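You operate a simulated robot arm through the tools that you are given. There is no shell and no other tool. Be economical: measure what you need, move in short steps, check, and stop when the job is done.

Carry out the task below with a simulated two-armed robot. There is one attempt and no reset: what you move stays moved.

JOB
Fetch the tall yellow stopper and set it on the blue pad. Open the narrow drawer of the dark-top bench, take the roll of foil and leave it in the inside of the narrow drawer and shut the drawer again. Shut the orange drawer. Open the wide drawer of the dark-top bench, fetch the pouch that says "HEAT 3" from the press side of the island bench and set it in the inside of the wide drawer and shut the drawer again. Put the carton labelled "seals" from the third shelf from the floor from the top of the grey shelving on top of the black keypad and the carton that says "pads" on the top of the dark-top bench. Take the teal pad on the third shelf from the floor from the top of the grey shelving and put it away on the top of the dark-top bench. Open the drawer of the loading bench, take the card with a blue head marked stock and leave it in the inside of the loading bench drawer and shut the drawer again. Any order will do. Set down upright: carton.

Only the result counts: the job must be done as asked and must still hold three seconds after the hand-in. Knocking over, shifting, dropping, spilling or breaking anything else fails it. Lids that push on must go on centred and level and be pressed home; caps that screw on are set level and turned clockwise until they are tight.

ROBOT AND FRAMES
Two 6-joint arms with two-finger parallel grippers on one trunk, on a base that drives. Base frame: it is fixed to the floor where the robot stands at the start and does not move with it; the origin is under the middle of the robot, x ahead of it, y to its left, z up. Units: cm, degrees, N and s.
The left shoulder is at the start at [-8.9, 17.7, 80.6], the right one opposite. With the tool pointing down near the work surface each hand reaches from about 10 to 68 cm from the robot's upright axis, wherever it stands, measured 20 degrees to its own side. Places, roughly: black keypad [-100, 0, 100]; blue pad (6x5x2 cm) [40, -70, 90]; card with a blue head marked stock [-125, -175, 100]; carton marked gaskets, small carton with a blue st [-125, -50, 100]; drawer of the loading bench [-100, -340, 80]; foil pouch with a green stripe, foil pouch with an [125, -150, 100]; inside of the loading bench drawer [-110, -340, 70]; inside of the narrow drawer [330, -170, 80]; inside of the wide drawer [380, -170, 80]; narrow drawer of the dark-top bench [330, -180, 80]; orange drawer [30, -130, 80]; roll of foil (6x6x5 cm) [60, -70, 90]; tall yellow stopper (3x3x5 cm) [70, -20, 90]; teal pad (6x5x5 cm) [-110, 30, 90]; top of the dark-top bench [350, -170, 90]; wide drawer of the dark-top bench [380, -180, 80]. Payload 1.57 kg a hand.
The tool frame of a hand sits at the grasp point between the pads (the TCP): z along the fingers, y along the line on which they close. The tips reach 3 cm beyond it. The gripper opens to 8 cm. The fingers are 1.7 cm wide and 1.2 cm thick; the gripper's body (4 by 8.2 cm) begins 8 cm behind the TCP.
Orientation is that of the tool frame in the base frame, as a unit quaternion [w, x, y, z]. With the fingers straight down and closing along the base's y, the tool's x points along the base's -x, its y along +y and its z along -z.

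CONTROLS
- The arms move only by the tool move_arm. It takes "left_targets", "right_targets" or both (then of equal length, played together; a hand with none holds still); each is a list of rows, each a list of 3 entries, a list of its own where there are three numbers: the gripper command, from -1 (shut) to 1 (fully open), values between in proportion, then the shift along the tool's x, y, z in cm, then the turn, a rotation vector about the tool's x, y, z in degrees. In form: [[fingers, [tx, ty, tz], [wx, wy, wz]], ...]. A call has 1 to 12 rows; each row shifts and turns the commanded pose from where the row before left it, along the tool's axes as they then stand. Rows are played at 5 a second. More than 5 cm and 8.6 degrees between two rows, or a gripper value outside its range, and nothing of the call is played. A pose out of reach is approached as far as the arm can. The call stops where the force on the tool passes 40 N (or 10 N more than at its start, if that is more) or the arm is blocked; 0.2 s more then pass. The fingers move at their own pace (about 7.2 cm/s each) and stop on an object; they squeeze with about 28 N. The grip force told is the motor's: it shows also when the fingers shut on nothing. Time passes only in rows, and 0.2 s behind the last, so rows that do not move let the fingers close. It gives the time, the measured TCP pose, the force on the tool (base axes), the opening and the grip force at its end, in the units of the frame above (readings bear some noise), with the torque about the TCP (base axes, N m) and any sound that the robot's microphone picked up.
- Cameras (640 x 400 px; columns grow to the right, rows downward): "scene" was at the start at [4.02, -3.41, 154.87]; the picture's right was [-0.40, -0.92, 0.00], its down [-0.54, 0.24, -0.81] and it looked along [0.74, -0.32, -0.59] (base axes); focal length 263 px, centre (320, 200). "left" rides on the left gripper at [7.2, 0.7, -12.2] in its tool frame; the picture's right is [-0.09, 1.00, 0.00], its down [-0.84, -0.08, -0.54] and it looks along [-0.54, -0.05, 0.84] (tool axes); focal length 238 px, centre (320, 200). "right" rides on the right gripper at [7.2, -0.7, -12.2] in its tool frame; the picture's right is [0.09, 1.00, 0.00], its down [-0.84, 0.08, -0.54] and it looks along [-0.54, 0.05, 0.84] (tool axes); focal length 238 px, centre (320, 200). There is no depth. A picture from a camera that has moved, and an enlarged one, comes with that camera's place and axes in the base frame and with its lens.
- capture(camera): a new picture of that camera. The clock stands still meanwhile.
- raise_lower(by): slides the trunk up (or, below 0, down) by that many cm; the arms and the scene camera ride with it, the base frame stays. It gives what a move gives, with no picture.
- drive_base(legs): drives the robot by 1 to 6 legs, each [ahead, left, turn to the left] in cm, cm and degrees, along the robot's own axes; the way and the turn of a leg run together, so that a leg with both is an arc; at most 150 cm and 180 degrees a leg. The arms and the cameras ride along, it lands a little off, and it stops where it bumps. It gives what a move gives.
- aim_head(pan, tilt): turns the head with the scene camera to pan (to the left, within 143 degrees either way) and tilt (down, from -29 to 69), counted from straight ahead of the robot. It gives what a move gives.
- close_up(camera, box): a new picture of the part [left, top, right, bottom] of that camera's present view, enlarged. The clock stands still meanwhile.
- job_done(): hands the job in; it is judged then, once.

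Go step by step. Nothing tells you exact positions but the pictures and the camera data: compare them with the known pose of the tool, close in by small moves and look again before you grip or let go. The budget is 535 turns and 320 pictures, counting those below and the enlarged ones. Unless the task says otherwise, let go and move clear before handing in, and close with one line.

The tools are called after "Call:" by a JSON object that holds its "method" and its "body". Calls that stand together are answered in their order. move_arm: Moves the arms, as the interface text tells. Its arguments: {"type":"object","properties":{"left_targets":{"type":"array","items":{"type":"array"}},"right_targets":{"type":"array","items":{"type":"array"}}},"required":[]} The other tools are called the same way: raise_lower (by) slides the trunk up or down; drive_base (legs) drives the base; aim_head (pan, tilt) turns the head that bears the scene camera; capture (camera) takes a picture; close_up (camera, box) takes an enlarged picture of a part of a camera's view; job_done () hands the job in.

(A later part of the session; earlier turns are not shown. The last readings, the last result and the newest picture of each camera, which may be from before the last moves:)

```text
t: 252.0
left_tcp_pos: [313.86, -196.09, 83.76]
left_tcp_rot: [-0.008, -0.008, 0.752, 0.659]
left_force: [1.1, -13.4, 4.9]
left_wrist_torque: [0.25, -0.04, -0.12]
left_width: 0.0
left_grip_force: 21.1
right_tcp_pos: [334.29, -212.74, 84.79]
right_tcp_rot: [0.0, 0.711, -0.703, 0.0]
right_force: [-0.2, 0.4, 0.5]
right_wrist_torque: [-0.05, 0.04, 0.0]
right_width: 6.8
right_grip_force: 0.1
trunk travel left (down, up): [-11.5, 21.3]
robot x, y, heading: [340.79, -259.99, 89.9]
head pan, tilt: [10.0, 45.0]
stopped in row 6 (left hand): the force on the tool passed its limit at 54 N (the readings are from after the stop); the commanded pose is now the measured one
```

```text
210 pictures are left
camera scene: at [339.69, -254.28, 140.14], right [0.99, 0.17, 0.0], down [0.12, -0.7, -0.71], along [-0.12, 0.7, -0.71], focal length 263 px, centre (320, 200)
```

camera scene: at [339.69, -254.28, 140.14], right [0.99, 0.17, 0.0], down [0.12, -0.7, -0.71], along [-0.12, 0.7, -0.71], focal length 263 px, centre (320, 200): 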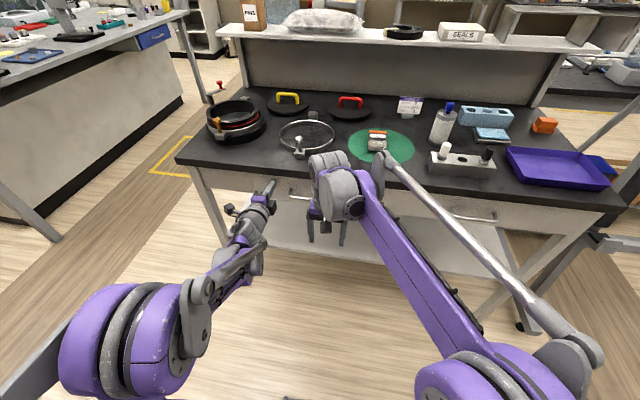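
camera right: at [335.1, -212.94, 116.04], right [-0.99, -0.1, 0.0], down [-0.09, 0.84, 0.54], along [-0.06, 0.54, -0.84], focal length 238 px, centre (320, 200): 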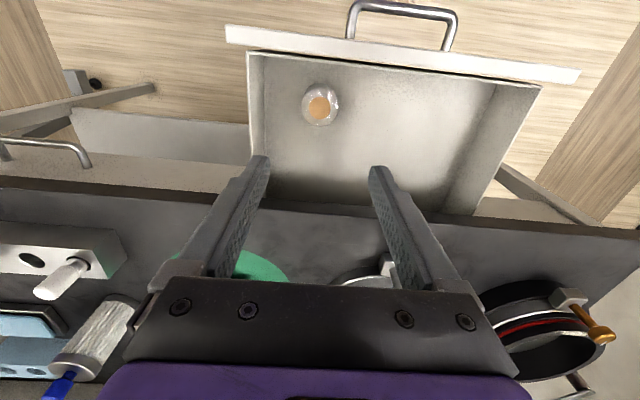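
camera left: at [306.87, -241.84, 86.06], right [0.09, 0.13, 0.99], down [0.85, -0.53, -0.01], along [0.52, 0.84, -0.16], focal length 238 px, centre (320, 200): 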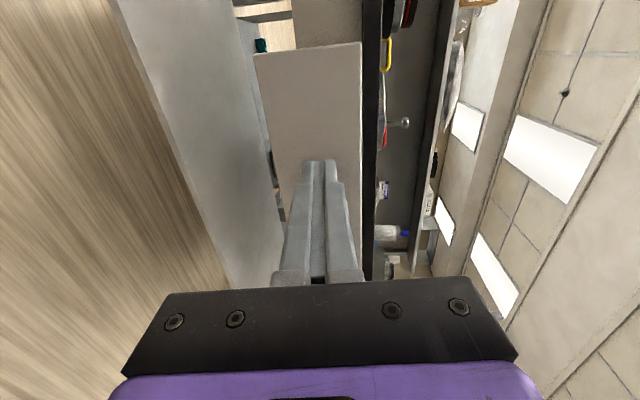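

Narrow drawer is shut with the foil inside. Back off, shift right for the wide drawer; turn the left hand back to vertical while the right hand becomes the horizontal puller.

Call:
{"method": "drive_base", "body": {"legs": [[-28, 0, 0], [0, -17, 0]]}}

Call:
{"method": "move_arm", "body": {"left_targets": [[0, [0, 0, 0], [0, 0, -8.2]], [0, [0, 0, 0], [0, 0, -8.2]], [0, [0, 0, 0], [0, 0, -8.2]], [0, [0, 0, 0], [0, 0, -8.2]], [0, [0, 0, 0], [0, 0, -8.2]], [0, [0, 0, 0], [0, 0, -8.2]], [0, [0, 0, 0], [0, 0, -8.2]], [0, [0, 0, 0], [0, 0, -8.2]], [0, [0, 0, 0], [0, 0, -8.2]], [0, [0, 0, 0], [0, 0, -8.2]], [0, [0, 0, 0], [0, 0, -8]]], "right_targets": [[0, [-4.5, -1, 0], [0, 0, 0]], [0, [-4.5, -1, 0], [0, 0, 0]], [0, [-4.5, -1, 0], [0, 0, 0]], [0, [0, 0, 0], [0, -8.2, 0]], [0, [0, 0, 0], [0, -8.2, 0]], [0, [0, 0, 0], [0, -8.2, 0]], [0, [0, 0, 0], [0, -8.2, 0]], [0, [0, 0, 0], [0, -8.2, 0]], [0, [0, 0, 0], [0, -8.2, 0]], [0, [0, 0, 0], [0, -8.2, 0]], [0, [0, 0, 0], [0, -8.2, 0]]]}}

```text
t: 255.7
left_tcp_pos: [330.67, -224.14, 83.64]
left_tcp_rot: [-0.009, -0.007, 0.753, 0.658]
left_force: [0.2, 0.3, -0.4]
left_wrist_torque: [0.04, -0.01, -0.01]
left_width: 0.01
left_grip_force: 21.3
right_tcp_pos: [351.08, -240.96, 84.75]
right_tcp_rot: [0.001, 0.71, -0.704, 0.0]
right_force: [0.3, -0.4, -0.6]
right_wrist_torque: [-0.01, -0.01, -0.02]
right_width: 6.82
right_grip_force: 0.1
trunk travel left (down, up): [-11.5, 21.3]
robot x, y, heading: [357.83, -288.0, 89.9]
head pan, tilt: [10.0, 45.0]
```

```text
t: 258.1
left_tcp_pos: [330.68, -224.01, 83.64]
left_tcp_rot: [-0.46, 0.539, -0.526, -0.471]
left_force: [0.7, -0.2, 0.3]
left_wrist_torque: [-0.03, 0.01, 0.01]
left_width: 4.01
left_grip_force: 0.1
right_tcp_pos: [353.62, -228.61, 84.54]
right_tcp_rot: [-0.381, 0.597, -0.592, -0.385]
right_force: [-0.2, -0.1, -1.4]
right_wrist_torque: [0.01, 0.04, 0.0]
right_width: 4.01
right_grip_force: 0.1
right hand out of reach, approached as far as the arm can: row 3
trunk travel left (down, up): [-11.5, 21.3]
robot x, y, heading: [357.82, -287.68, 89.7]
head pan, tilt: [10.0, 45.0]
```

Call:
{"method": "move_arm", "body": {"left_targets": [[0, [0, 0, 0], [0.1, 8.23, 0.1]], [0, [0, 0, 0], [0.1, 8.23, 0.1]], [0, [0, 0, 0], [0.1, 8.23, 0.1]], [0, [0, 0, 0], [0.1, 8.23, 0.1]], [0, [0, 0, 0], [0.1, 8.23, 0.1]], [0, [0, 0, 0], [0.1, 8.23, 0.1]], [0, [0, 0, 0], [0.1, 8.23, 0.1]], [0, [0, 0, 0], [0.1, 8.23, 0.1]], [0, [0, 0, 0], [0.1, 8.23, 0.1]], [0, [0, 0, 0], [0.1, 8.23, 0.1]], [0, [0, 0, 0], [0, 0, 0]]], "right_targets": [[0, [0, 0, 0], [0, -8.2, 0]], [0, [0, 0, 0], [0, -8.2, 0]], [0, [0, 0, 0], [0, 0, -8.2]], [0, [0, 0, 0], [0, 0, -8.2]], [0, [0, 0, 0], [0, 0, -8.2]], [0, [0, 0, 0], [0, 0, -8.2]], [0, [0, 0, 0], [0, 0, -8.2]], [0, [0, 0, 0], [0, 0, -8.2]], [0, [0, 0, 0], [0, 0, -8.2]], [0, [0, 0, 0], [0, 0, -8.2]], [0, [0, 0, 0], [0, 0, -8.2]]]}}

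Call:
{"method": "move_arm", "body": {"right_targets": [[0, [0, 0, 0], [0, 0, -8.2]], [0, [0, 0, 0], [0, 0, -8]]], "left_targets": [[0, [0, 0, -5], [0, 0, 0]], [0, [0, 0, -5], [0, 0, 0]]]}}

Call:
{"method": "capture", "body": {"camera": "right"}}

Call:
{"method": "aim_head", "body": {"pan": 0, "tilt": 45}}

Call:
{"method": "capture", "body": {"camera": "scene"}}

```text
t: 260.5
left_tcp_pos: [321.39, -226.77, 84.31]
left_tcp_rot: [0.093, -0.691, 0.716, -0.036]
left_force: [0.3, -0.5, -0.1]
left_wrist_torque: [0.03, 0.02, -0.01]
left_width: 4.01
left_grip_force: 0.1
left hand out of reach, approached as far as the arm can: row 5, 6, 7, 8, 9, 10
right_tcp_pos: [353.78, -228.63, 84.6]
right_tcp_rot: [-0.648, 0.749, -0.102, -0.095]
right_force: [0.3, 0.0, 0.3]
right_wrist_torque: [-0.01, 0.0, 0.0]
right_width: 4.01
right_grip_force: 0.0
trunk travel left (down, up): [-11.5, 21.3]
robot x, y, heading: [357.71, -288.24, 89.6]
head pan, tilt: [10.0, 45.0]
```

```text
t: 261.1
left_tcp_pos: [320.81, -229.8, 90.77]
left_tcp_rot: [0.093, -0.691, 0.716, -0.036]
left_force: [0.2, -0.5, -0.6]
left_wrist_torque: [-0.02, -0.01, -0.02]
left_width: 4.0
left_grip_force: 0.1
left hand out of reach, approached as far as the arm can: row 1, 2
right_tcp_pos: [353.83, -228.58, 84.52]
right_tcp_rot: [-0.655, 0.756, 0.005, -0.003]
right_force: [0.8, -0.4, -0.2]
right_wrist_torque: [0.01, -0.01, 0.02]
right_width: 4.0
right_grip_force: 0.1
trunk travel left (down, up): [-11.5, 21.3]
robot x, y, heading: [358.24, -287.74, 89.8]
head pan, tilt: [10.0, 45.0]
```

```text
209 pictures are left
camera right: at [361.14, -240.45, 87.1], right [0.1, -0.14, -0.99], down [-0.83, -0.56, 0.0], along [-0.55, 0.82, -0.17], focal length 238 px, centre (320, 200)
```

right: 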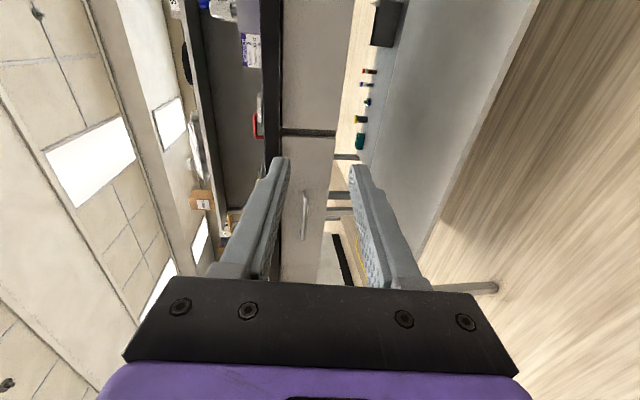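

```text
t: 261.9
left_tcp_pos: [320.79, -229.75, 90.7]
left_tcp_rot: [0.094, -0.691, 0.716, -0.035]
left_force: [0.4, 0.6, 0.9]
left_wrist_torque: [-0.01, 0.02, -0.01]
left_width: 4.01
left_grip_force: 0.1
right_tcp_pos: [353.64, -228.53, 84.6]
right_tcp_rot: [-0.655, 0.755, 0.004, -0.004]
right_force: [-0.4, -0.7, -0.3]
right_wrist_torque: [0.0, 0.01, 0.0]
right_width: 4.0
right_grip_force: 0.1
trunk travel left (down, up): [-11.5, 21.3]
robot x, y, heading: [357.56, -287.55, 89.7]
head pan, tilt: [0.0, 45.0]
```

```text
208 pictures are left
camera scene: at [357.87, -282.2, 140.12], right [1.0, 0.0, 0.0], down [0.0, -0.71, -0.71], along [0.0, 0.71, -0.71], focal length 263 px, centre (320, 200)
```

scene: 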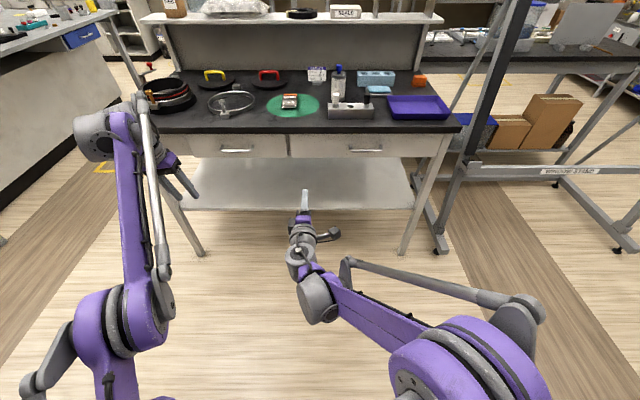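

Left arm is at its reach limit; pull it back and up first, and align the right hand with the wide handle (x≈376, z≈81).

Call:
{"method": "move_arm", "body": {"left_targets": [[0, [3.5, -1, -3], [0, 0, 0]], [0, [3.5, -1, -3], [0, 0, 0]], [0, [3.5, -1, -3], [0, 0, 0]], [0, [3.5, -1, -3], [0, 0, 0]], [0, [3.5, -1, -3], [0, 0, 0]], [0, [3.5, -1, -3], [0, 0, 0]]], "right_targets": [[0, [4.45, 0.6, 0], [0, 0, 0]], [0, [4.45, 0.6, 0], [0, 0, 0]], [0, [4.45, 0.6, 0], [0, 0, 0]], [0, [4.45, 0.6, 0], [0, 0, 0]], [0, [4.45, 0.6, 0], [0, 0, 0]], [0, [0, 0, 0], [0, 0, 0]]]}}

```text
t: 263.2
left_tcp_pos: [322.75, -252.51, 107.78]
left_tcp_rot: [0.095, -0.69, 0.717, -0.036]
left_force: [-0.4, 0.0, -0.1]
left_wrist_torque: [0.0, 0.04, 0.01]
left_width: 4.0
left_grip_force: 0.0
right_tcp_pos: [374.83, -228.8, 81.64]
right_tcp_rot: [-0.655, 0.756, -0.001, 0.001]
right_force: [0.8, 0.4, -0.5]
right_wrist_torque: [0.01, -0.03, 0.01]
right_width: 4.03
right_grip_force: 0.1
right hand out of reach, approached as far as the arm can: row 5
trunk travel left (down, up): [-11.5, 21.3]
robot x, y, heading: [358.0, -288.06, 89.7]
head pan, tilt: [0.0, 45.0]
```

Call:
{"method": "move_arm", "body": {"left_targets": [[0, [0, 0, 0], [-5.3, 2.4, -1.1]], [0, [0, 0, 0], [-5.3, 2.4, -1.1]]]}}

Call:
{"method": "drive_base", "body": {"legs": [[26, 0, 0]]}}

Call:
{"method": "capture", "body": {"camera": "right"}}

Call:
{"method": "close_up", "body": {"camera": "scene", "box": [260, 100, 500, 250]}}

```text
t: 263.9
left_tcp_pos: [322.61, -252.46, 107.6]
left_tcp_rot: [0.075, -0.695, 0.714, -0.027]
left_force: [-0.9, 0.0, -0.1]
left_wrist_torque: [-0.02, 0.0, 0.0]
left_width: 4.0
left_grip_force: 0.0
left hand out of reach, approached as far as the arm can: row 1, 2
right_tcp_pos: [374.69, -228.77, 81.66]
right_tcp_rot: [-0.655, 0.756, 0.0, 0.002]
right_force: [1.0, -0.1, -0.2]
right_wrist_torque: [0.03, -0.02, 0.0]
right_width: 3.99
right_grip_force: 0.0
trunk travel left (down, up): [-11.5, 21.3]
robot x, y, heading: [358.15, -288.14, 89.7]
head pan, tilt: [0.0, 45.0]
```

```text
t: 265.7
left_tcp_pos: [322.81, -226.43, 107.57]
left_tcp_rot: [0.076, -0.696, 0.714, -0.027]
left_force: [0.1, 0.1, -0.2]
left_wrist_torque: [-0.02, 0.03, -0.01]
left_width: 3.98
left_grip_force: 0.2
right_tcp_pos: [374.79, -202.93, 81.61]
right_tcp_rot: [-0.655, 0.756, 0.0, 0.001]
right_force: [-0.4, 0.5, -0.8]
right_wrist_torque: [0.0, 0.0, -0.01]
right_width: 4.05
right_grip_force: 0.0
trunk travel left (down, up): [-11.5, 21.3]
robot x, y, heading: [357.9, -261.99, 89.7]
head pan, tilt: [0.0, 45.0]
```

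```text
207 pictures are left
camera right: at [382.12, -214.85, 84.09], right [0.09, -0.14, -0.99], down [-0.84, -0.55, 0.0], along [-0.54, 0.83, -0.17], focal length 238 px, centre (320, 200)
```

right: 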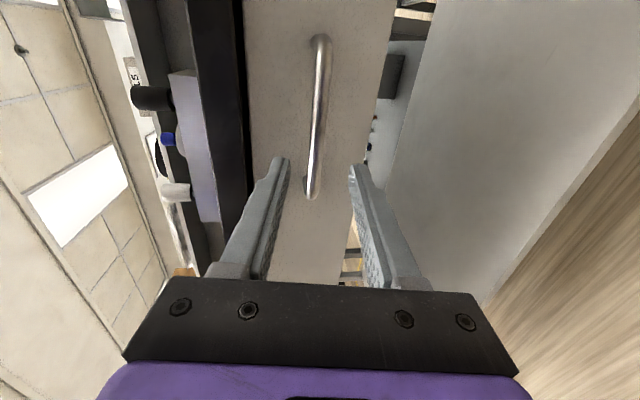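

```text
2.67 times, centred on (380, 175) of scene
camera zoom: at [358.0, -256.27, 140.11], right [1.0, 0.0, 0.0], down [0.0, -0.71, -0.71], along [0.0, 0.71, -0.71], focal length 701 px, centre (160, 267)
```

zoom: 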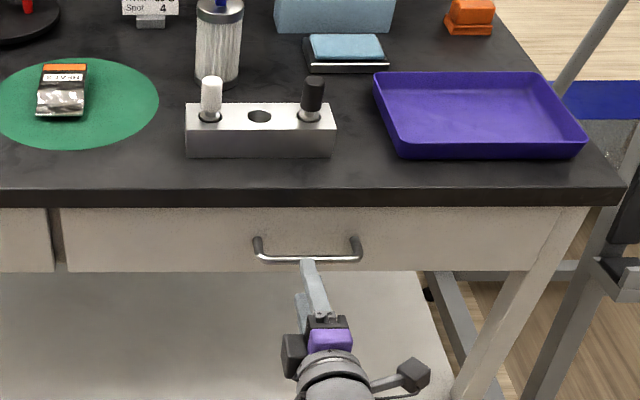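

Call:
{"method": "move_arm", "body": {"right_targets": [[0, [0, -0.3, 2.7], [0, 0, 0]], [0, [0, -0.2, 2.6], [0, 0, 0]], [0, [0, 0, 0], [0, 0, 0]]]}}

Call:
{"method": "capture", "body": {"camera": "right"}}

```text
t: 266.5
left_tcp_pos: [322.76, -226.56, 107.69]
left_tcp_rot: [0.077, -0.695, 0.714, -0.028]
left_force: [0.4, -0.4, -0.1]
left_wrist_torque: [0.02, 0.03, 0.0]
left_width: 4.0
left_grip_force: 0.2
right_tcp_pos: [374.79, -197.58, 81.23]
right_tcp_rot: [-0.655, 0.755, -0.001, 0.001]
right_force: [-0.9, -0.5, -0.5]
right_wrist_torque: [0.02, 0.01, 0.0]
right_width: 4.02
right_grip_force: 0.0
trunk travel left (down, up): [-11.5, 21.3]
robot x, y, heading: [357.75, -262.08, 89.7]
head pan, tilt: [0.0, 45.0]
```

```text
205 pictures are left
camera right: at [382.09, -209.57, 83.86], right [0.09, -0.14, -0.99], down [-0.84, -0.54, 0.0], along [-0.54, 0.83, -0.17], focal length 238 px, centre (320, 200)
```

right: 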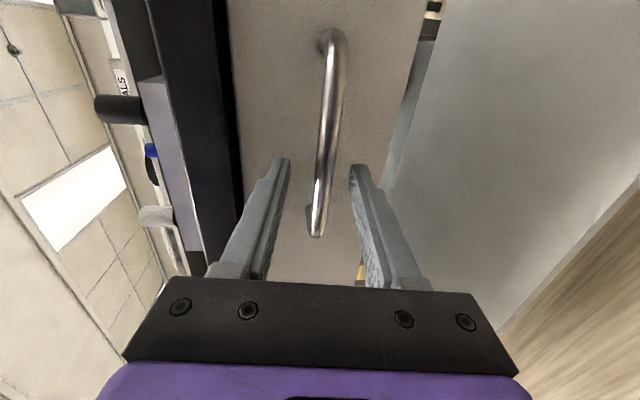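

Bar is between the fingers. Grip and pull ~21 cm.

Call:
{"method": "move_arm", "body": {"right_targets": [[-1, [0, 0, 0], [0, 0, 0]], [-1, [0, 0, 0], [0, 0, 0]], [-1, [0, 0, 0], [0, 0, 0]]]}}

Call:
{"method": "drive_base", "body": {"legs": [[-8, 0, 0], [-8, 0, 0], [-6, 0, 0]]}}

Call:
{"method": "capture", "body": {"camera": "scene"}}

```text
t: 267.3
left_tcp_pos: [322.8, -226.51, 107.65]
left_tcp_rot: [0.075, -0.695, 0.714, -0.027]
left_force: [-0.2, -0.9, 0.5]
left_wrist_torque: [-0.03, -0.04, -0.01]
left_width: 4.0
left_grip_force: 0.1
right_tcp_pos: [374.85, -197.42, 81.14]
right_tcp_rot: [-0.653, 0.757, 0.0, 0.001]
right_force: [-0.9, -10.9, -21.0]
right_wrist_torque: [-0.28, 0.08, -0.09]
right_width: 1.18
right_grip_force: 28.9
trunk travel left (down, up): [-11.5, 21.3]
robot x, y, heading: [357.84, -262.05, 89.8]
head pan, tilt: [0.0, 45.0]
```

```text
t: 269.6
left_tcp_pos: [322.75, -248.23, 107.65]
left_tcp_rot: [0.075, -0.696, 0.714, -0.028]
left_force: [0.4, -0.7, 0.5]
left_wrist_torque: [0.04, 0.0, 0.02]
left_width: 4.0
left_grip_force: 0.0
right_tcp_pos: [374.77, -219.33, 81.19]
right_tcp_rot: [-0.654, 0.756, -0.001, 0.0]
right_force: [2.6, 1.1, -25.3]
right_wrist_torque: [-0.31, -0.05, -0.7]
right_width: 1.16
right_grip_force: 29.3
trunk travel left (down, up): [-11.5, 21.3]
robot x, y, heading: [357.63, -284.04, 89.7]
head pan, tilt: [0.0, 45.0]
```

```text
204 pictures are left
camera scene: at [357.99, -278.04, 140.1], right [1.0, -0.01, 0.0], down [0.0, -0.71, -0.71], along [0.0, 0.71, -0.71], focal length 263 px, centre (320, 200)
```

scene: 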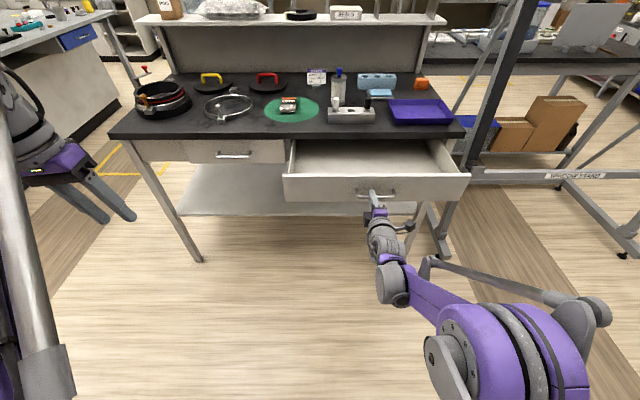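

Wide drawer open 22 cm. Release, raise, and go for the pouch with the left hand.

Call:
{"method": "move_arm", "body": {"right_targets": [[0, [0, 0, 0], [0, 0, 0]], [0, [0, 0, 0], [0, 0, 0]], [0, [0, 0, -4], [0, 0, 0]], [0, [0, 0, -4], [0, 0, 0]]]}}

Call:
{"method": "raise_lower", "body": {"by": 19}}

Call:
{"method": "move_arm", "body": {"right_targets": [[-1, [0, -4.9, 0], [0, 0, 0]], [-1, [0, -4.9, 0], [0, 0, 0]], [-1, [0, -4.9, 0], [0, 0, 0]]], "left_targets": [[1, [0, 0, 3], [-4, 1.8, -0.8]], [1, [0, 0, 3], [-4, 1.8, -0.8]], [1, [0, 0, 3], [0, 0, 0]]]}}

Call:
{"method": "aim_head", "body": {"pan": 0, "tilt": 50}}

Call:
{"method": "capture", "body": {"camera": "scene"}}

```text
t: 270.6
left_tcp_pos: [322.55, -248.48, 107.56]
left_tcp_rot: [0.076, -0.696, 0.714, -0.027]
left_force: [-0.6, -0.4, 0.1]
left_wrist_torque: [0.0, 0.02, 0.0]
left_width: 4.0
left_grip_force: 0.1
right_tcp_pos: [374.63, -227.58, 82.48]
right_tcp_rot: [-0.654, 0.757, -0.001, 0.002]
right_force: [0.0, -0.6, -0.9]
right_wrist_torque: [0.01, -0.03, 0.02]
right_width: 4.02
right_grip_force: 0.0
trunk travel left (down, up): [-11.5, 21.3]
robot x, y, heading: [357.92, -284.37, 90.0]
head pan, tilt: [0.0, 45.0]
```

```text
t: 272.7
left_tcp_pos: [322.63, -246.99, 130.51]
left_tcp_rot: [0.112, -0.691, 0.714, 0.004]
left_force: [0.4, -0.6, -0.3]
left_wrist_torque: [0.02, -0.04, -0.01]
left_width: 4.0
left_grip_force: 0.0
right_tcp_pos: [374.8, -225.06, 105.19]
right_tcp_rot: [-0.673, 0.739, -0.001, 0.002]
right_force: [0.0, -0.7, 0.3]
right_wrist_torque: [0.02, 0.01, -0.01]
right_width: 4.0
right_grip_force: 0.0
trunk travel left (down, up): [-30.5, 2.3]
robot x, y, heading: [357.83, -284.03, 89.6]
head pan, tilt: [0.0, 45.0]
```

```text
t: 273.5
left_tcp_pos: [321.86, -246.8, 121.95]
left_tcp_rot: [0.115, -0.701, 0.704, 0.018]
left_force: [-0.3, -0.6, 0.8]
left_wrist_torque: [-0.01, 0.01, -0.02]
left_width: 8.0
left_grip_force: 0.0
left hand out of reach, approached as far as the arm can: row 1, 2
right_tcp_pos: [374.82, -223.72, 119.79]
right_tcp_rot: [-0.673, 0.74, -0.001, 0.002]
right_force: [-0.1, 0.3, 0.5]
right_wrist_torque: [0.0, 0.03, -0.01]
right_width: 0.0
right_grip_force: 21.2
trunk travel left (down, up): [-30.5, 2.3]
robot x, y, heading: [357.89, -283.89, 89.5]
head pan, tilt: [0.0, 45.0]
```

```text
t: 274.1
left_tcp_pos: [321.88, -246.93, 122.05]
left_tcp_rot: [0.114, -0.702, 0.703, 0.019]
left_force: [0.1, 0.4, 0.1]
left_wrist_torque: [-0.01, 0.03, -0.02]
left_width: 7.97
left_grip_force: 0.0
right_tcp_pos: [374.86, -223.66, 119.57]
right_tcp_rot: [-0.673, 0.74, -0.001, 0.002]
right_force: [0.4, -1.2, 0.2]
right_wrist_torque: [0.0, 0.02, 0.01]
right_width: 0.0
right_grip_force: 21.8
trunk travel left (down, up): [-30.5, 2.3]
robot x, y, heading: [357.52, -283.82, 89.6]
head pan, tilt: [0.0, 50.0]
```

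```text
203 pictures are left
camera scene: at [357.88, -280.46, 158.94], right [1.0, -0.01, 0.0], down [0.0, -0.77, -0.64], along [0.0, 0.64, -0.77], focal length 263 px, centre (320, 200)
```

scene: 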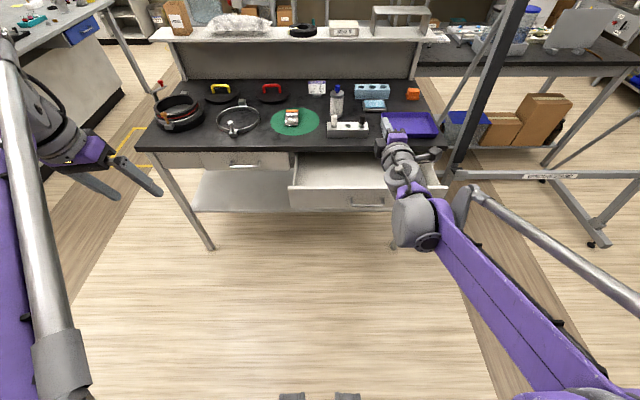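

Bring the left hand inward to a comfortable pose and straighten it.

Call:
{"method": "move_arm", "body": {"left_targets": [[1, [0, -4.5, 1], [0, 0, 0]], [1, [0, -4.5, 1], [0, 0, 0]], [1, [0, -4.5, 1], [0, 0, 0]], [1, [0, -4.5, 1], [0, 0, 0]], [1, [0, 0, 0], [0, 0, 0]]]}}

```text
t: 275.3
left_tcp_pos: [336.91, -247.49, 120.75]
left_tcp_rot: [0.146, -0.697, 0.702, 0.003]
left_force: [0.5, 0.8, -0.1]
left_wrist_torque: [0.03, -0.01, 0.02]
left_width: 8.01
left_grip_force: 0.0
left hand out of reach, approached as far as the arm can: row 1, 2, 3, 4
right_tcp_pos: [374.74, -223.63, 119.72]
right_tcp_rot: [-0.673, 0.74, -0.001, 0.002]
right_force: [-0.9, -0.5, -0.4]
right_wrist_torque: [-0.04, -0.04, 0.0]
right_width: 0.0
right_grip_force: 20.9
trunk travel left (down, up): [-30.5, 2.3]
robot x, y, heading: [357.67, -283.93, 89.6]
head pan, tilt: [0.0, 50.0]
```

Call:
{"method": "aim_head", "body": {"pan": 35, "tilt": 50}}

Call:
{"method": "capture", "body": {"camera": "scene"}}

```text
t: 276.4
left_tcp_pos: [337.03, -247.56, 120.7]
left_tcp_rot: [0.145, -0.697, 0.702, 0.003]
left_force: [-0.4, -0.3, 0.0]
left_wrist_torque: [-0.03, 0.0, -0.04]
left_width: 8.0
left_grip_force: 0.0
right_tcp_pos: [374.78, -223.71, 119.73]
right_tcp_rot: [-0.673, 0.74, -0.001, 0.002]
right_force: [0.2, 0.2, -0.2]
right_wrist_torque: [-0.01, 0.01, 0.03]
right_width: 0.0
right_grip_force: 21.7
trunk travel left (down, up): [-30.5, 2.3]
robot x, y, heading: [357.3, -283.92, 89.4]
head pan, tilt: [35.0, 50.0]
```

```text
202 pictures are left
camera scene: at [353.46, -281.83, 158.93], right [0.82, 0.57, 0.0], down [0.44, -0.63, -0.64], along [-0.37, 0.53, -0.77], focal length 263 px, centre (320, 200)
```

scene: 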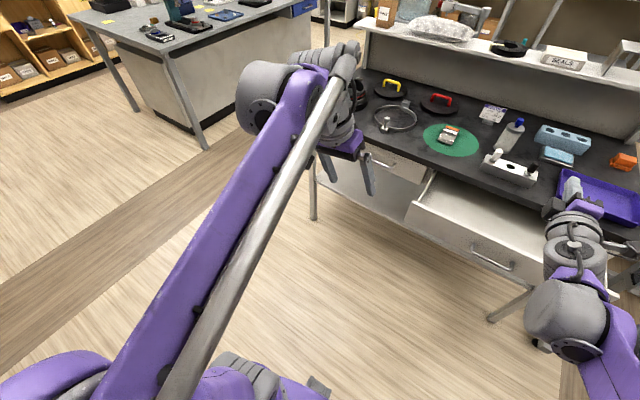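

Call:
{"method": "move_arm", "body": {"left_targets": [[1, [-3, 0, 3.5], [0, 0, 0]], [1, [-3, 0, 3.5], [0, 0, 0]], [1, [-3, 0, 3.5], [0, 0, 0]], [1, [0, 0, 0], [-5.7, 6, -0.25]], [1, [0, 0, 0], [-5.7, 6, -0.25]], [1, [0, 0, 0], [0, 0, 0]]]}}

```text
t: 277.8
left_tcp_pos: [336.41, -237.19, 112.51]
left_tcp_rot: [0.15, -0.696, 0.702, 0.0]
left_force: [-0.2, 0.7, 0.5]
left_wrist_torque: [-0.01, 0.01, 0.0]
left_width: 8.01
left_grip_force: 0.0
left hand out of reach, approached as far as the arm can: row 1, 2, 3, 4, 5
right_tcp_pos: [374.78, -223.72, 119.63]
right_tcp_rot: [-0.673, 0.739, 0.0, 0.001]
right_force: [-0.4, 0.3, 0.0]
right_wrist_torque: [0.0, -0.01, 0.0]
right_width: 0.02
right_grip_force: 21.5
trunk travel left (down, up): [-30.5, 2.3]
robot x, y, heading: [357.73, -283.75, 89.7]
head pan, tilt: [35.0, 50.0]
```

Call:
{"method": "move_arm", "body": {"left_targets": [[1, [2, 2, -4], [0, 0, 0]], [1, [2, 2, -4], [0, 0, 0]], [1, [3, 2, -3], [0, 0, 0]], [1, [4, 1, -2], [0, 0, 0]], [1, [4, 1, -2], [0, 0, 0]], [1, [4, 1, 0], [0, 0, 0]], [1, [0, 0, 0], [-5.7, 6, -0.25]], [1, [0, 0, 0], [-5.7, 6, -0.25]], [1, [0, 0, 0], [0, 0, 0]]]}}

```text
t: 279.8
left_tcp_pos: [324.53, -258.44, 121.0]
left_tcp_rot: [0.105, -0.701, 0.705, -0.002]
left_force: [-0.3, -0.6, 0.2]
left_wrist_torque: [0.01, -0.01, 0.01]
left_width: 8.01
left_grip_force: 0.0
left hand out of reach, approached as far as the arm can: row 7, 8
right_tcp_pos: [374.69, -223.68, 119.68]
right_tcp_rot: [-0.673, 0.739, 0.0, 0.002]
right_force: [0.7, -0.1, 0.9]
right_wrist_torque: [-0.02, 0.0, 0.06]
right_width: 0.01
right_grip_force: 21.4
trunk travel left (down, up): [-30.5, 2.3]
robot x, y, heading: [357.39, -283.82, 89.9]
head pan, tilt: [35.0, 50.0]
```

Call:
{"method": "move_arm", "body": {"left_targets": [[1, [0, 0, 0], [-8, 0, 0]], [1, [0, 0, 0], [0, 0, 0]]]}}

Call:
{"method": "move_arm", "body": {"left_targets": [[1, [0, 0, 0], [0, 8, 0]], [1, [0, 0, 0], [0, 0, 0]]]}}

Call:
{"method": "move_arm", "body": {"left_targets": [[1, [0, 0, 0], [0, 0, -8]], [1, [0, 0, 0], [0, 0, 0]]]}}

```text
t: 280.4
left_tcp_pos: [324.02, -259.1, 121.02]
left_tcp_rot: [0.104, -0.702, 0.704, 0.023]
left_force: [-0.3, 0.4, -0.1]
left_wrist_torque: [-0.01, -0.03, -0.01]
left_width: 8.0
left_grip_force: 0.0
left hand out of reach, approached as far as the arm can: row 1
right_tcp_pos: [374.66, -223.62, 119.52]
right_tcp_rot: [-0.673, 0.739, -0.001, 0.001]
right_force: [0.0, 0.0, 0.2]
right_wrist_torque: [0.02, -0.04, -0.01]
right_width: 0.0
right_grip_force: 20.9
trunk travel left (down, up): [-30.5, 2.3]
robot x, y, heading: [358.04, -283.95, 89.7]
head pan, tilt: [35.0, 50.0]
```

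```text
t: 280.9
left_tcp_pos: [323.75, -259.46, 121.11]
left_tcp_rot: [0.103, -0.701, 0.706, -0.027]
left_force: [0.1, 0.5, 0.6]
left_wrist_torque: [0.01, 0.03, -0.02]
left_width: 8.01
left_grip_force: 0.1
left hand out of reach, approached as far as the arm can: row 1
right_tcp_pos: [374.8, -223.61, 119.71]
right_tcp_rot: [-0.673, 0.74, 0.0, 0.002]
right_force: [0.1, -0.4, -0.9]
right_wrist_torque: [0.0, 0.01, 0.02]
right_width: 0.0
right_grip_force: 20.9
trunk travel left (down, up): [-30.5, 2.3]
robot x, y, heading: [358.04, -284.0, 89.8]
head pan, tilt: [35.0, 50.0]
```

```text
t: 281.6
left_tcp_pos: [323.78, -259.55, 121.07]
left_tcp_rot: [-0.102, 0.748, -0.655, 0.034]
left_force: [0.7, 0.0, 0.8]
left_wrist_torque: [0.0, -0.02, -0.05]
left_width: 7.99
left_grip_force: 0.1
right_tcp_pos: [374.8, -223.67, 119.57]
right_tcp_rot: [-0.673, 0.74, -0.001, 0.003]
right_force: [0.0, 0.0, -0.1]
right_wrist_torque: [0.01, -0.02, 0.03]
right_width: 0.01
right_grip_force: 21.7
trunk travel left (down, up): [-30.5, 2.3]
robot x, y, heading: [357.96, -283.63, 89.9]
head pan, tilt: [35.0, 50.0]
```

The left wrist is limited (elbow-down posture). The right arm is in the good posture, so I'll use the right hand for the pouch: bring it back, unroll and point it down.

Call:
{"method": "move_arm", "body": {"right_targets": [[0, [0, 0, -4], [0, 0, 0]], [0, [0, 0, -4], [0, 0, 0]], [0, [0, 0, -4], [0, 0, 0]], [0, [0, 4.5, 0], [0, 0, 0]], [0, [0, 4.5, 0], [0, 0, 0]], [0, [0, 4.5, 0], [0, 0, 0]]]}}

Call:
{"method": "move_arm", "body": {"right_targets": [[0, [0, 0, 0], [0, 0, 8.2]], [0, [0, 0, 0], [0, 0, 8.2]], [0, [0, 0, 0], [0, 0, 8.2]], [0, [0, 0, 0], [0, 0, 8.2]], [0, [0, 0, 0], [0, 0, 8.2]], [0, [0, 0, 0], [0, 0, 8.2]], [0, [0, 0, 0], [0, 0, 8.2]], [0, [0, 0, 0], [0, 0, 8.2]], [0, [0, 0, 0], [0, 0, 8.2]], [0, [0, 0, 0], [0, 0, 8.2]], [0, [0, 0, 0], [0, 0, 8]]]}}

```text
t: 282.9
left_tcp_pos: [323.75, -259.27, 121.18]
left_tcp_rot: [-0.101, 0.748, -0.655, 0.033]
left_force: [-1.1, 0.0, 0.5]
left_wrist_torque: [-0.03, 0.0, 0.04]
left_width: 8.01
left_grip_force: 0.0
right_tcp_pos: [374.79, -236.61, 107.46]
right_tcp_rot: [-0.673, 0.74, -0.001, 0.002]
right_force: [0.0, 0.4, -0.6]
right_wrist_torque: [-0.01, -0.01, -0.03]
right_width: 4.0
right_grip_force: 0.1
trunk travel left (down, up): [-30.5, 2.3]
robot x, y, heading: [357.95, -283.73, 90.0]
head pan, tilt: [35.0, 50.0]
```

```text
t: 285.4
left_tcp_pos: [323.72, -259.53, 121.05]
left_tcp_rot: [-0.1, 0.748, -0.656, 0.032]
left_force: [0.6, -0.5, -0.1]
left_wrist_torque: [0.0, 0.02, 0.04]
left_width: 8.01
left_grip_force: 0.1
right_tcp_pos: [374.81, -236.82, 107.45]
right_tcp_rot: [0.477, -0.521, 0.524, 0.476]
right_force: [-0.3, 0.3, 0.2]
right_wrist_torque: [-0.02, 0.04, 0.01]
right_width: 4.01
right_grip_force: 0.2
trunk travel left (down, up): [-30.5, 2.3]
robot x, y, heading: [358.04, -284.13, 89.9]
head pan, tilt: [35.0, 50.0]
```

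Call:
{"method": "move_arm", "body": {"right_targets": [[0, [0, 0, 0], [0, 8.48, 0]], [0, [0, 0, 0], [0, 8.48, 0]], [0, [0, 0, 0], [0, 8.48, 0]], [0, [0, 0, 0], [0, 8.48, 0]], [0, [0, 0, 0], [0, 8.48, 0]], [0, [0, 0, 0], [0, 8.48, 0]], [0, [0, 0, 0], [0, 8.48, 0]], [0, [0, 0, 0], [0, 8.48, 0]], [0, [0, 0, 0], [0, 8.48, 0]], [0, [0, 0, 0], [0, 8.48, 0]]]}}

Call:
{"method": "aim_head", "body": {"pan": -20, "tilt": 50}}

Call:
{"method": "capture", "body": {"camera": "scene"}}

```text
t: 287.6
left_tcp_pos: [323.82, -259.3, 121.05]
left_tcp_rot: [-0.1, 0.748, -0.656, 0.033]
left_force: [0.3, -0.6, -0.3]
left_wrist_torque: [-0.02, -0.02, 0.03]
left_width: 8.01
left_grip_force: 0.1
right_tcp_pos: [375.37, -236.48, 107.6]
right_tcp_rot: [0.039, -0.694, 0.718, 0.035]
right_force: [0.3, 0.5, -0.4]
right_wrist_torque: [0.01, -0.01, 0.0]
right_width: 3.99
right_grip_force: 0.1
right hand out of reach, approached as far as the arm can: row 1
trunk travel left (down, up): [-30.5, 2.3]
robot x, y, heading: [357.7, -283.67, 89.6]
head pan, tilt: [35.0, 50.0]
```

```text
t: 288.8
left_tcp_pos: [323.7, -259.46, 121.03]
left_tcp_rot: [-0.1, 0.747, -0.656, 0.033]
left_force: [0.2, -0.1, 0.4]
left_wrist_torque: [-0.05, -0.02, -0.02]
left_width: 7.99
left_grip_force: 0.0
right_tcp_pos: [375.3, -236.74, 107.68]
right_tcp_rot: [0.041, -0.694, 0.718, 0.035]
right_force: [-0.6, -0.5, 0.3]
right_wrist_torque: [0.0, -0.01, 0.0]
right_width: 4.01
right_grip_force: 0.0
trunk travel left (down, up): [-30.5, 2.3]
robot x, y, heading: [357.49, -283.83, 89.7]
head pan, tilt: [-20.0, 50.0]
```

```text
201 pictures are left
camera scene: at [360.5, -280.95, 158.93], right [0.94, -0.35, 0.0], down [-0.27, -0.72, -0.64], along [0.22, 0.6, -0.77], focal length 263 px, centre (320, 200)
```

scene: 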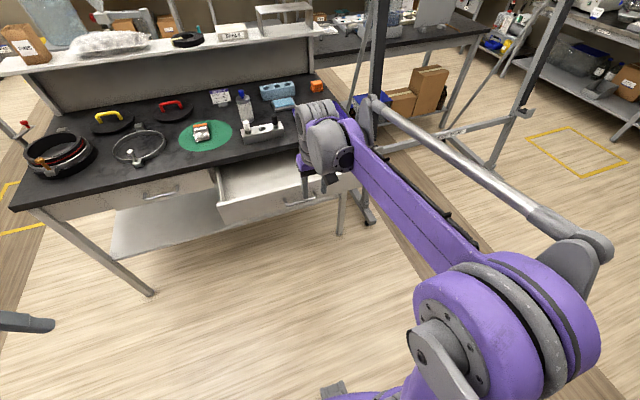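

Right hand vertical. Align with the pouch and drive in.

Call:
{"method": "move_arm", "body": {"right_targets": [[1, [0, 0, 0], [-0.5, 6.2, -1.9]], [1, [0, 4, 0], [0, 0, 0]], [1, [0, 4, 0], [0, 0, 0]], [1, [0, 3, 0], [0, 0, 0]]]}}

Call:
{"method": "drive_base", "body": {"legs": [[0, 18, 0], [45, 0, 0]]}}

Call:
{"method": "capture", "body": {"camera": "right"}}

```text
t: 289.8
left_tcp_pos: [323.72, -259.36, 121.1]
left_tcp_rot: [-0.101, 0.748, -0.655, 0.034]
left_force: [0.3, -0.9, 0.6]
left_wrist_torque: [-0.04, 0.01, 0.02]
left_width: 8.0
left_grip_force: 0.2
right_tcp_pos: [364.4, -236.77, 107.81]
right_tcp_rot: [-0.001, -0.707, 0.708, 0.001]
right_force: [0.0, -0.3, 0.9]
right_wrist_torque: [0.02, -0.04, 0.01]
right_width: 8.02
right_grip_force: 0.1
trunk travel left (down, up): [-30.5, 2.3]
robot x, y, heading: [357.99, -284.03, 89.7]
head pan, tilt: [-20.0, 50.0]
```

```text
t: 294.3
left_tcp_pos: [305.93, -214.18, 121.01]
left_tcp_rot: [-0.101, 0.749, -0.654, 0.032]
left_force: [-0.2, -0.7, 0.0]
left_wrist_torque: [0.0, 0.04, 0.0]
left_width: 7.98
left_grip_force: 0.1
right_tcp_pos: [346.38, -191.41, 107.7]
right_tcp_rot: [0.001, 0.708, -0.706, 0.0]
right_force: [-0.3, 0.1, -0.7]
right_wrist_torque: [-0.01, 0.0, 0.02]
right_width: 7.98
right_grip_force: 0.1
trunk travel left (down, up): [-30.5, 2.3]
robot x, y, heading: [340.0, -238.85, 89.8]
head pan, tilt: [-20.0, 50.0]
```

```text
200 pictures are left
camera right: at [347.23, -198.63, 120.05], right [-1.0, -0.1, 0.0], down [-0.08, 0.84, 0.54], along [-0.05, 0.54, -0.84], focal length 238 px, centre (320, 200)
```

right: 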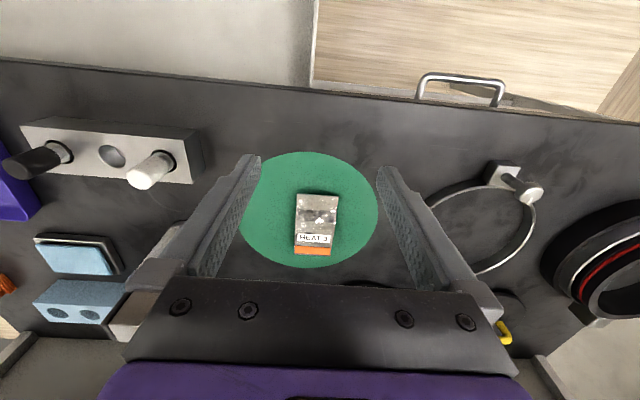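

Drive 6 cm more, then move over the pouch low.

Call:
{"method": "drive_base", "body": {"legs": [[7, 0, 0]]}}

Call:
{"method": "move_arm", "body": {"right_targets": [[0.9, [-2, 0, 3], [0, 0, 0]], [0.9, [-3, 0.3, 3], [0, 0, 0]], [0.9, [-4, 0.3, 1], [0, 0, 0]], [0.9, [0, 0, 0], [0, 0, 0]]]}}

Call:
{"method": "capture", "body": {"camera": "right"}}

```text
t: 295.3
left_tcp_pos: [305.97, -207.46, 121.07]
left_tcp_rot: [-0.1, 0.749, -0.655, 0.033]
left_force: [0.9, -0.3, 0.3]
left_wrist_torque: [0.0, 0.0, 0.0]
left_width: 8.01
left_grip_force: 0.0
right_tcp_pos: [346.39, -184.57, 107.69]
right_tcp_rot: [0.001, 0.708, -0.706, 0.0]
right_force: [-0.2, 0.3, 1.4]
right_wrist_torque: [-0.03, -0.01, -0.01]
right_width: 8.0
right_grip_force: 0.2
trunk travel left (down, up): [-30.5, 2.3]
robot x, y, heading: [340.19, -231.7, 89.7]
head pan, tilt: [-20.0, 50.0]
```

```text
t: 296.3
left_tcp_pos: [305.93, -207.41, 121.09]
left_tcp_rot: [-0.101, 0.749, -0.655, 0.032]
left_force: [0.2, -0.3, 0.6]
left_wrist_torque: [0.02, 0.03, -0.01]
left_width: 7.99
left_grip_force: 0.0
right_tcp_pos: [345.84, -175.48, 100.81]
right_tcp_rot: [0.002, 0.708, -0.706, -0.001]
right_force: [-0.5, -0.9, -0.5]
right_wrist_torque: [0.02, 0.0, 0.03]
right_width: 7.6
right_grip_force: 0.0
trunk travel left (down, up): [-30.5, 2.3]
robot x, y, heading: [340.1, -231.91, 89.9]
head pan, tilt: [-20.0, 50.0]
```

```text
199 pictures are left
camera right: at [346.63, -182.68, 113.05], right [-1.0, -0.1, 0.0], down [-0.08, 0.84, 0.54], along [-0.05, 0.54, -0.84], focal length 238 px, centre (320, 200)
```

right: 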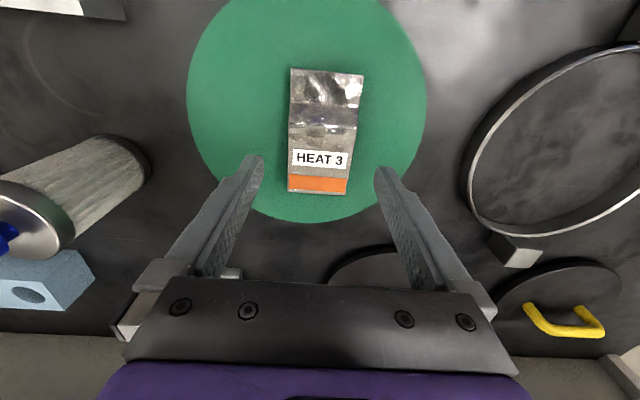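

Call:
{"method": "move_arm", "body": {"right_targets": [[0.8, [0, 0, 4], [0, 0, 0]], [0.8, [-0.4, 0, 3.3], [0, 0, 0]], [-1, [0, 0, 0], [0, 0, 0]], [-1, [0, 0, 0], [0, 0, 0]], [-1, [0, 0, 0], [0, 0, 0]]]}}

Call:
{"method": "capture", "body": {"camera": "right"}}

```text
t: 297.5
left_tcp_pos: [305.87, -207.4, 121.03]
left_tcp_rot: [-0.101, 0.749, -0.654, 0.033]
left_force: [0.9, -0.6, 0.1]
left_wrist_torque: [0.0, -0.01, 0.02]
left_width: 8.01
left_grip_force: 0.0
right_tcp_pos: [345.75, -175.02, 93.48]
right_tcp_rot: [0.0, 0.709, -0.705, 0.0]
right_force: [0.2, 0.3, -0.8]
right_wrist_torque: [0.01, 0.0, -0.05]
right_width: 5.92
right_grip_force: 28.1
trunk travel left (down, up): [-30.5, 2.3]
robot x, y, heading: [339.95, -231.85, 89.9]
head pan, tilt: [-20.0, 50.0]
```

```text
198 pictures are left
camera right: at [346.48, -182.22, 105.73], right [-1.0, -0.1, 0.0], down [-0.08, 0.84, 0.54], along [-0.05, 0.54, -0.84], focal length 238 px, centre (320, 200)
```

right: 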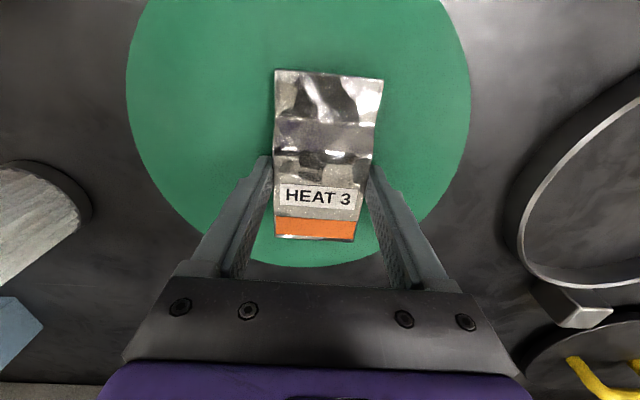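

Lift and bring it above the open drawer.

Call:
{"method": "move_arm", "body": {"right_targets": [[-1, [0, 0, -4], [0, 0, 0]], [-1, [0, 0, -4], [0, 0, 0]], [-1, [0, 0, -4], [0, 0, 0]], [-1, [0, 0, -2], [0, 0, 0]]]}}

Call:
{"method": "drive_base", "body": {"legs": [[-28, 0, 0], [0, -18, 0]]}}

Call:
{"method": "capture", "body": {"camera": "right"}}

```text
t: 298.5
left_tcp_pos: [305.84, -207.26, 121.13]
left_tcp_rot: [-0.1, 0.749, -0.654, 0.033]
left_force: [-0.4, -0.1, -0.4]
left_wrist_torque: [-0.02, 0.02, -0.01]
left_width: 8.01
left_grip_force: 0.1
right_tcp_pos: [345.65, -175.22, 107.47]
right_tcp_rot: [0.001, 0.708, -0.706, 0.0]
right_force: [0.1, -0.5, -1.3]
right_wrist_torque: [0.03, 0.02, -0.07]
right_width: 5.9
right_grip_force: 28.6
trunk travel left (down, up): [-30.5, 2.3]
robot x, y, heading: [340.01, -231.63, 89.7]
head pan, tilt: [-20.0, 50.0]
```

```text
t: 302.3
left_tcp_pos: [323.97, -235.67, 121.21]
left_tcp_rot: [-0.101, 0.749, -0.654, 0.033]
left_force: [-0.3, -0.1, -0.7]
left_wrist_torque: [0.04, -0.02, -0.01]
left_width: 8.0
left_grip_force: 0.0
right_tcp_pos: [363.55, -203.44, 107.5]
right_tcp_rot: [0.001, 0.709, -0.705, 0.0]
right_force: [-0.9, 0.1, -0.3]
right_wrist_torque: [0.01, 0.03, 0.0]
right_width: 5.9
right_grip_force: 27.9
trunk travel left (down, up): [-30.5, 2.3]
robot x, y, heading: [358.22, -260.01, 89.8]
head pan, tilt: [-20.0, 50.0]
```

```text
197 pictures are left
camera right: at [364.38, -210.6, 119.78], right [-1.0, -0.1, 0.0], down [-0.08, 0.84, 0.54], along [-0.05, 0.54, -0.84], focal length 238 px, centre (320, 200)
```

right: 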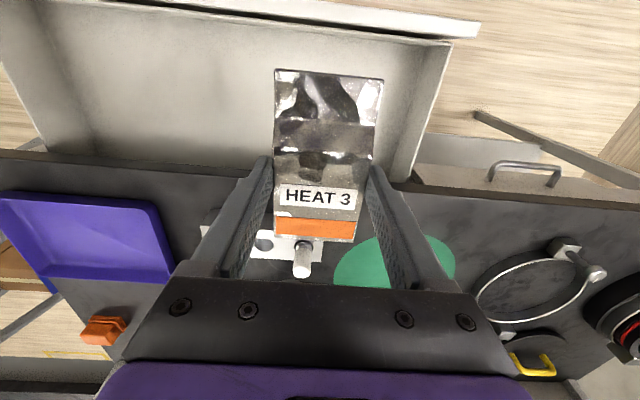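

Over the interior. Lower.

Call:
{"method": "move_arm", "body": {"right_targets": [[-1, [0, -2, 4.5], [0, 0, 0]], [-1, [0, 0, 4.5], [0, 0, 0]], [-1, [0, 0, 4.5], [0, 0, 0]], [-1, [0, 0, 4.5], [0, 0, 0]], [-1, [0, 0, 4.5], [0, 0, 0]], [-1, [0, 0, 2.5], [0, 0, 0]], [-1, [0, 0, 0], [0, 0, 0]]]}}

Call:
{"method": "capture", "body": {"camera": "right"}}

Call:
{"method": "move_arm", "body": {"right_targets": [[-1, [0, 0, 0.7], [0, 0, 0]], [-1, [0, 0, 0.5], [0, 0, 0]], [-1, [0, 0, 0.3], [0, 0, 0]], [-1, [0, 0, 0.3], [0, 0, 0]], [-1, [0, 0, 0.3], [0, 0, 0]], [-1, [0, 0, 0.3], [0, 0, 0]], [-1, [0, 0, 0.3], [0, 0, 0]]]}}

```text
t: 303.9
left_tcp_pos: [323.81, -235.75, 121.09]
left_tcp_rot: [-0.1, 0.75, -0.653, 0.032]
left_force: [-1.3, 0.3, -0.4]
left_wrist_torque: [0.05, 0.03, -0.01]
left_width: 8.0
left_grip_force: 0.1
right_tcp_pos: [365.51, -203.33, 82.5]
right_tcp_rot: [0.001, 0.709, -0.705, -0.001]
right_force: [0.3, -0.9, -0.9]
right_wrist_torque: [0.0, 0.02, -0.01]
right_width: 5.91
right_grip_force: 27.9
trunk travel left (down, up): [-30.5, 2.3]
robot x, y, heading: [357.84, -259.98, 90.0]
head pan, tilt: [-20.0, 50.0]
```

```text
196 pictures are left
camera right: at [366.32, -210.56, 94.74], right [-1.0, -0.1, 0.0], down [-0.08, 0.84, 0.54], along [-0.05, 0.54, -0.84], focal length 238 px, centre (320, 200)
```

right: 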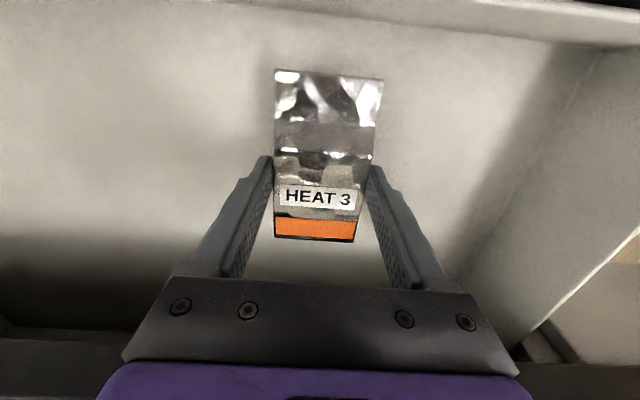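

```text
t: 305.5
left_tcp_pos: [323.93, -235.71, 121.19]
left_tcp_rot: [-0.101, 0.75, -0.653, 0.034]
left_force: [-0.1, -0.2, 0.3]
left_wrist_torque: [-0.02, 0.02, 0.01]
left_width: 7.99
left_grip_force: 0.1
right_tcp_pos: [365.5, -203.48, 80.06]
right_tcp_rot: [0.0, 0.709, -0.705, -0.001]
right_force: [-0.5, 0.8, 22.1]
right_wrist_torque: [-0.09, -0.16, -0.02]
right_width: 5.9
right_grip_force: 27.8
trunk travel left (down, up): [-30.5, 2.3]
robot x, y, heading: [357.83, -259.65, 90.0]
head pan, tilt: [-20.0, 50.0]
```

On the drawer floor. Release and lift.

Call:
{"method": "move_arm", "body": {"right_targets": [[-1, [0, 0, -0.2], [0, 0, 0]], [0.6, [0, 0, 0], [0, 0, 0]], [0.6, [0, 0, 0], [0, 0, 0]], [0.6, [0, 0, -4], [0, 0, 0]], [0.6, [0, 0, -5], [0, 0, 0]], [0.6, [0, 0, -5], [0, 0, 0]], [0.6, [0, 0, -5], [0, 0, 0]], [0.6, [0, 0, -5], [0, 0, 0]]]}}

Call:
{"method": "capture", "body": {"camera": "right"}}

```text
t: 307.3
left_tcp_pos: [323.87, -235.56, 120.98]
left_tcp_rot: [-0.101, 0.749, -0.654, 0.033]
left_force: [-0.1, 0.2, 0.4]
left_wrist_torque: [-0.01, -0.01, 0.0]
left_width: 8.02
left_grip_force: 0.1
right_tcp_pos: [365.67, -203.3, 103.98]
right_tcp_rot: [0.0, 0.709, -0.705, 0.0]
right_force: [0.4, 0.1, 0.6]
right_wrist_torque: [0.01, 0.02, -0.04]
right_width: 6.39
right_grip_force: 0.1
trunk travel left (down, up): [-30.5, 2.3]
robot x, y, heading: [358.14, -260.0, 89.9]
head pan, tilt: [-20.0, 50.0]
```

```text
195 pictures are left
camera right: at [366.52, -210.54, 116.47], right [-1.0, -0.1, 0.0], down [-0.08, 0.84, 0.54], along [-0.05, 0.54, -0.84], focal length 238 px, centre (320, 200)
```

right: 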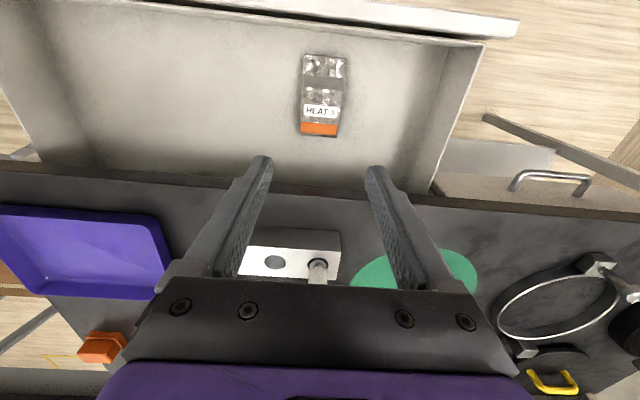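

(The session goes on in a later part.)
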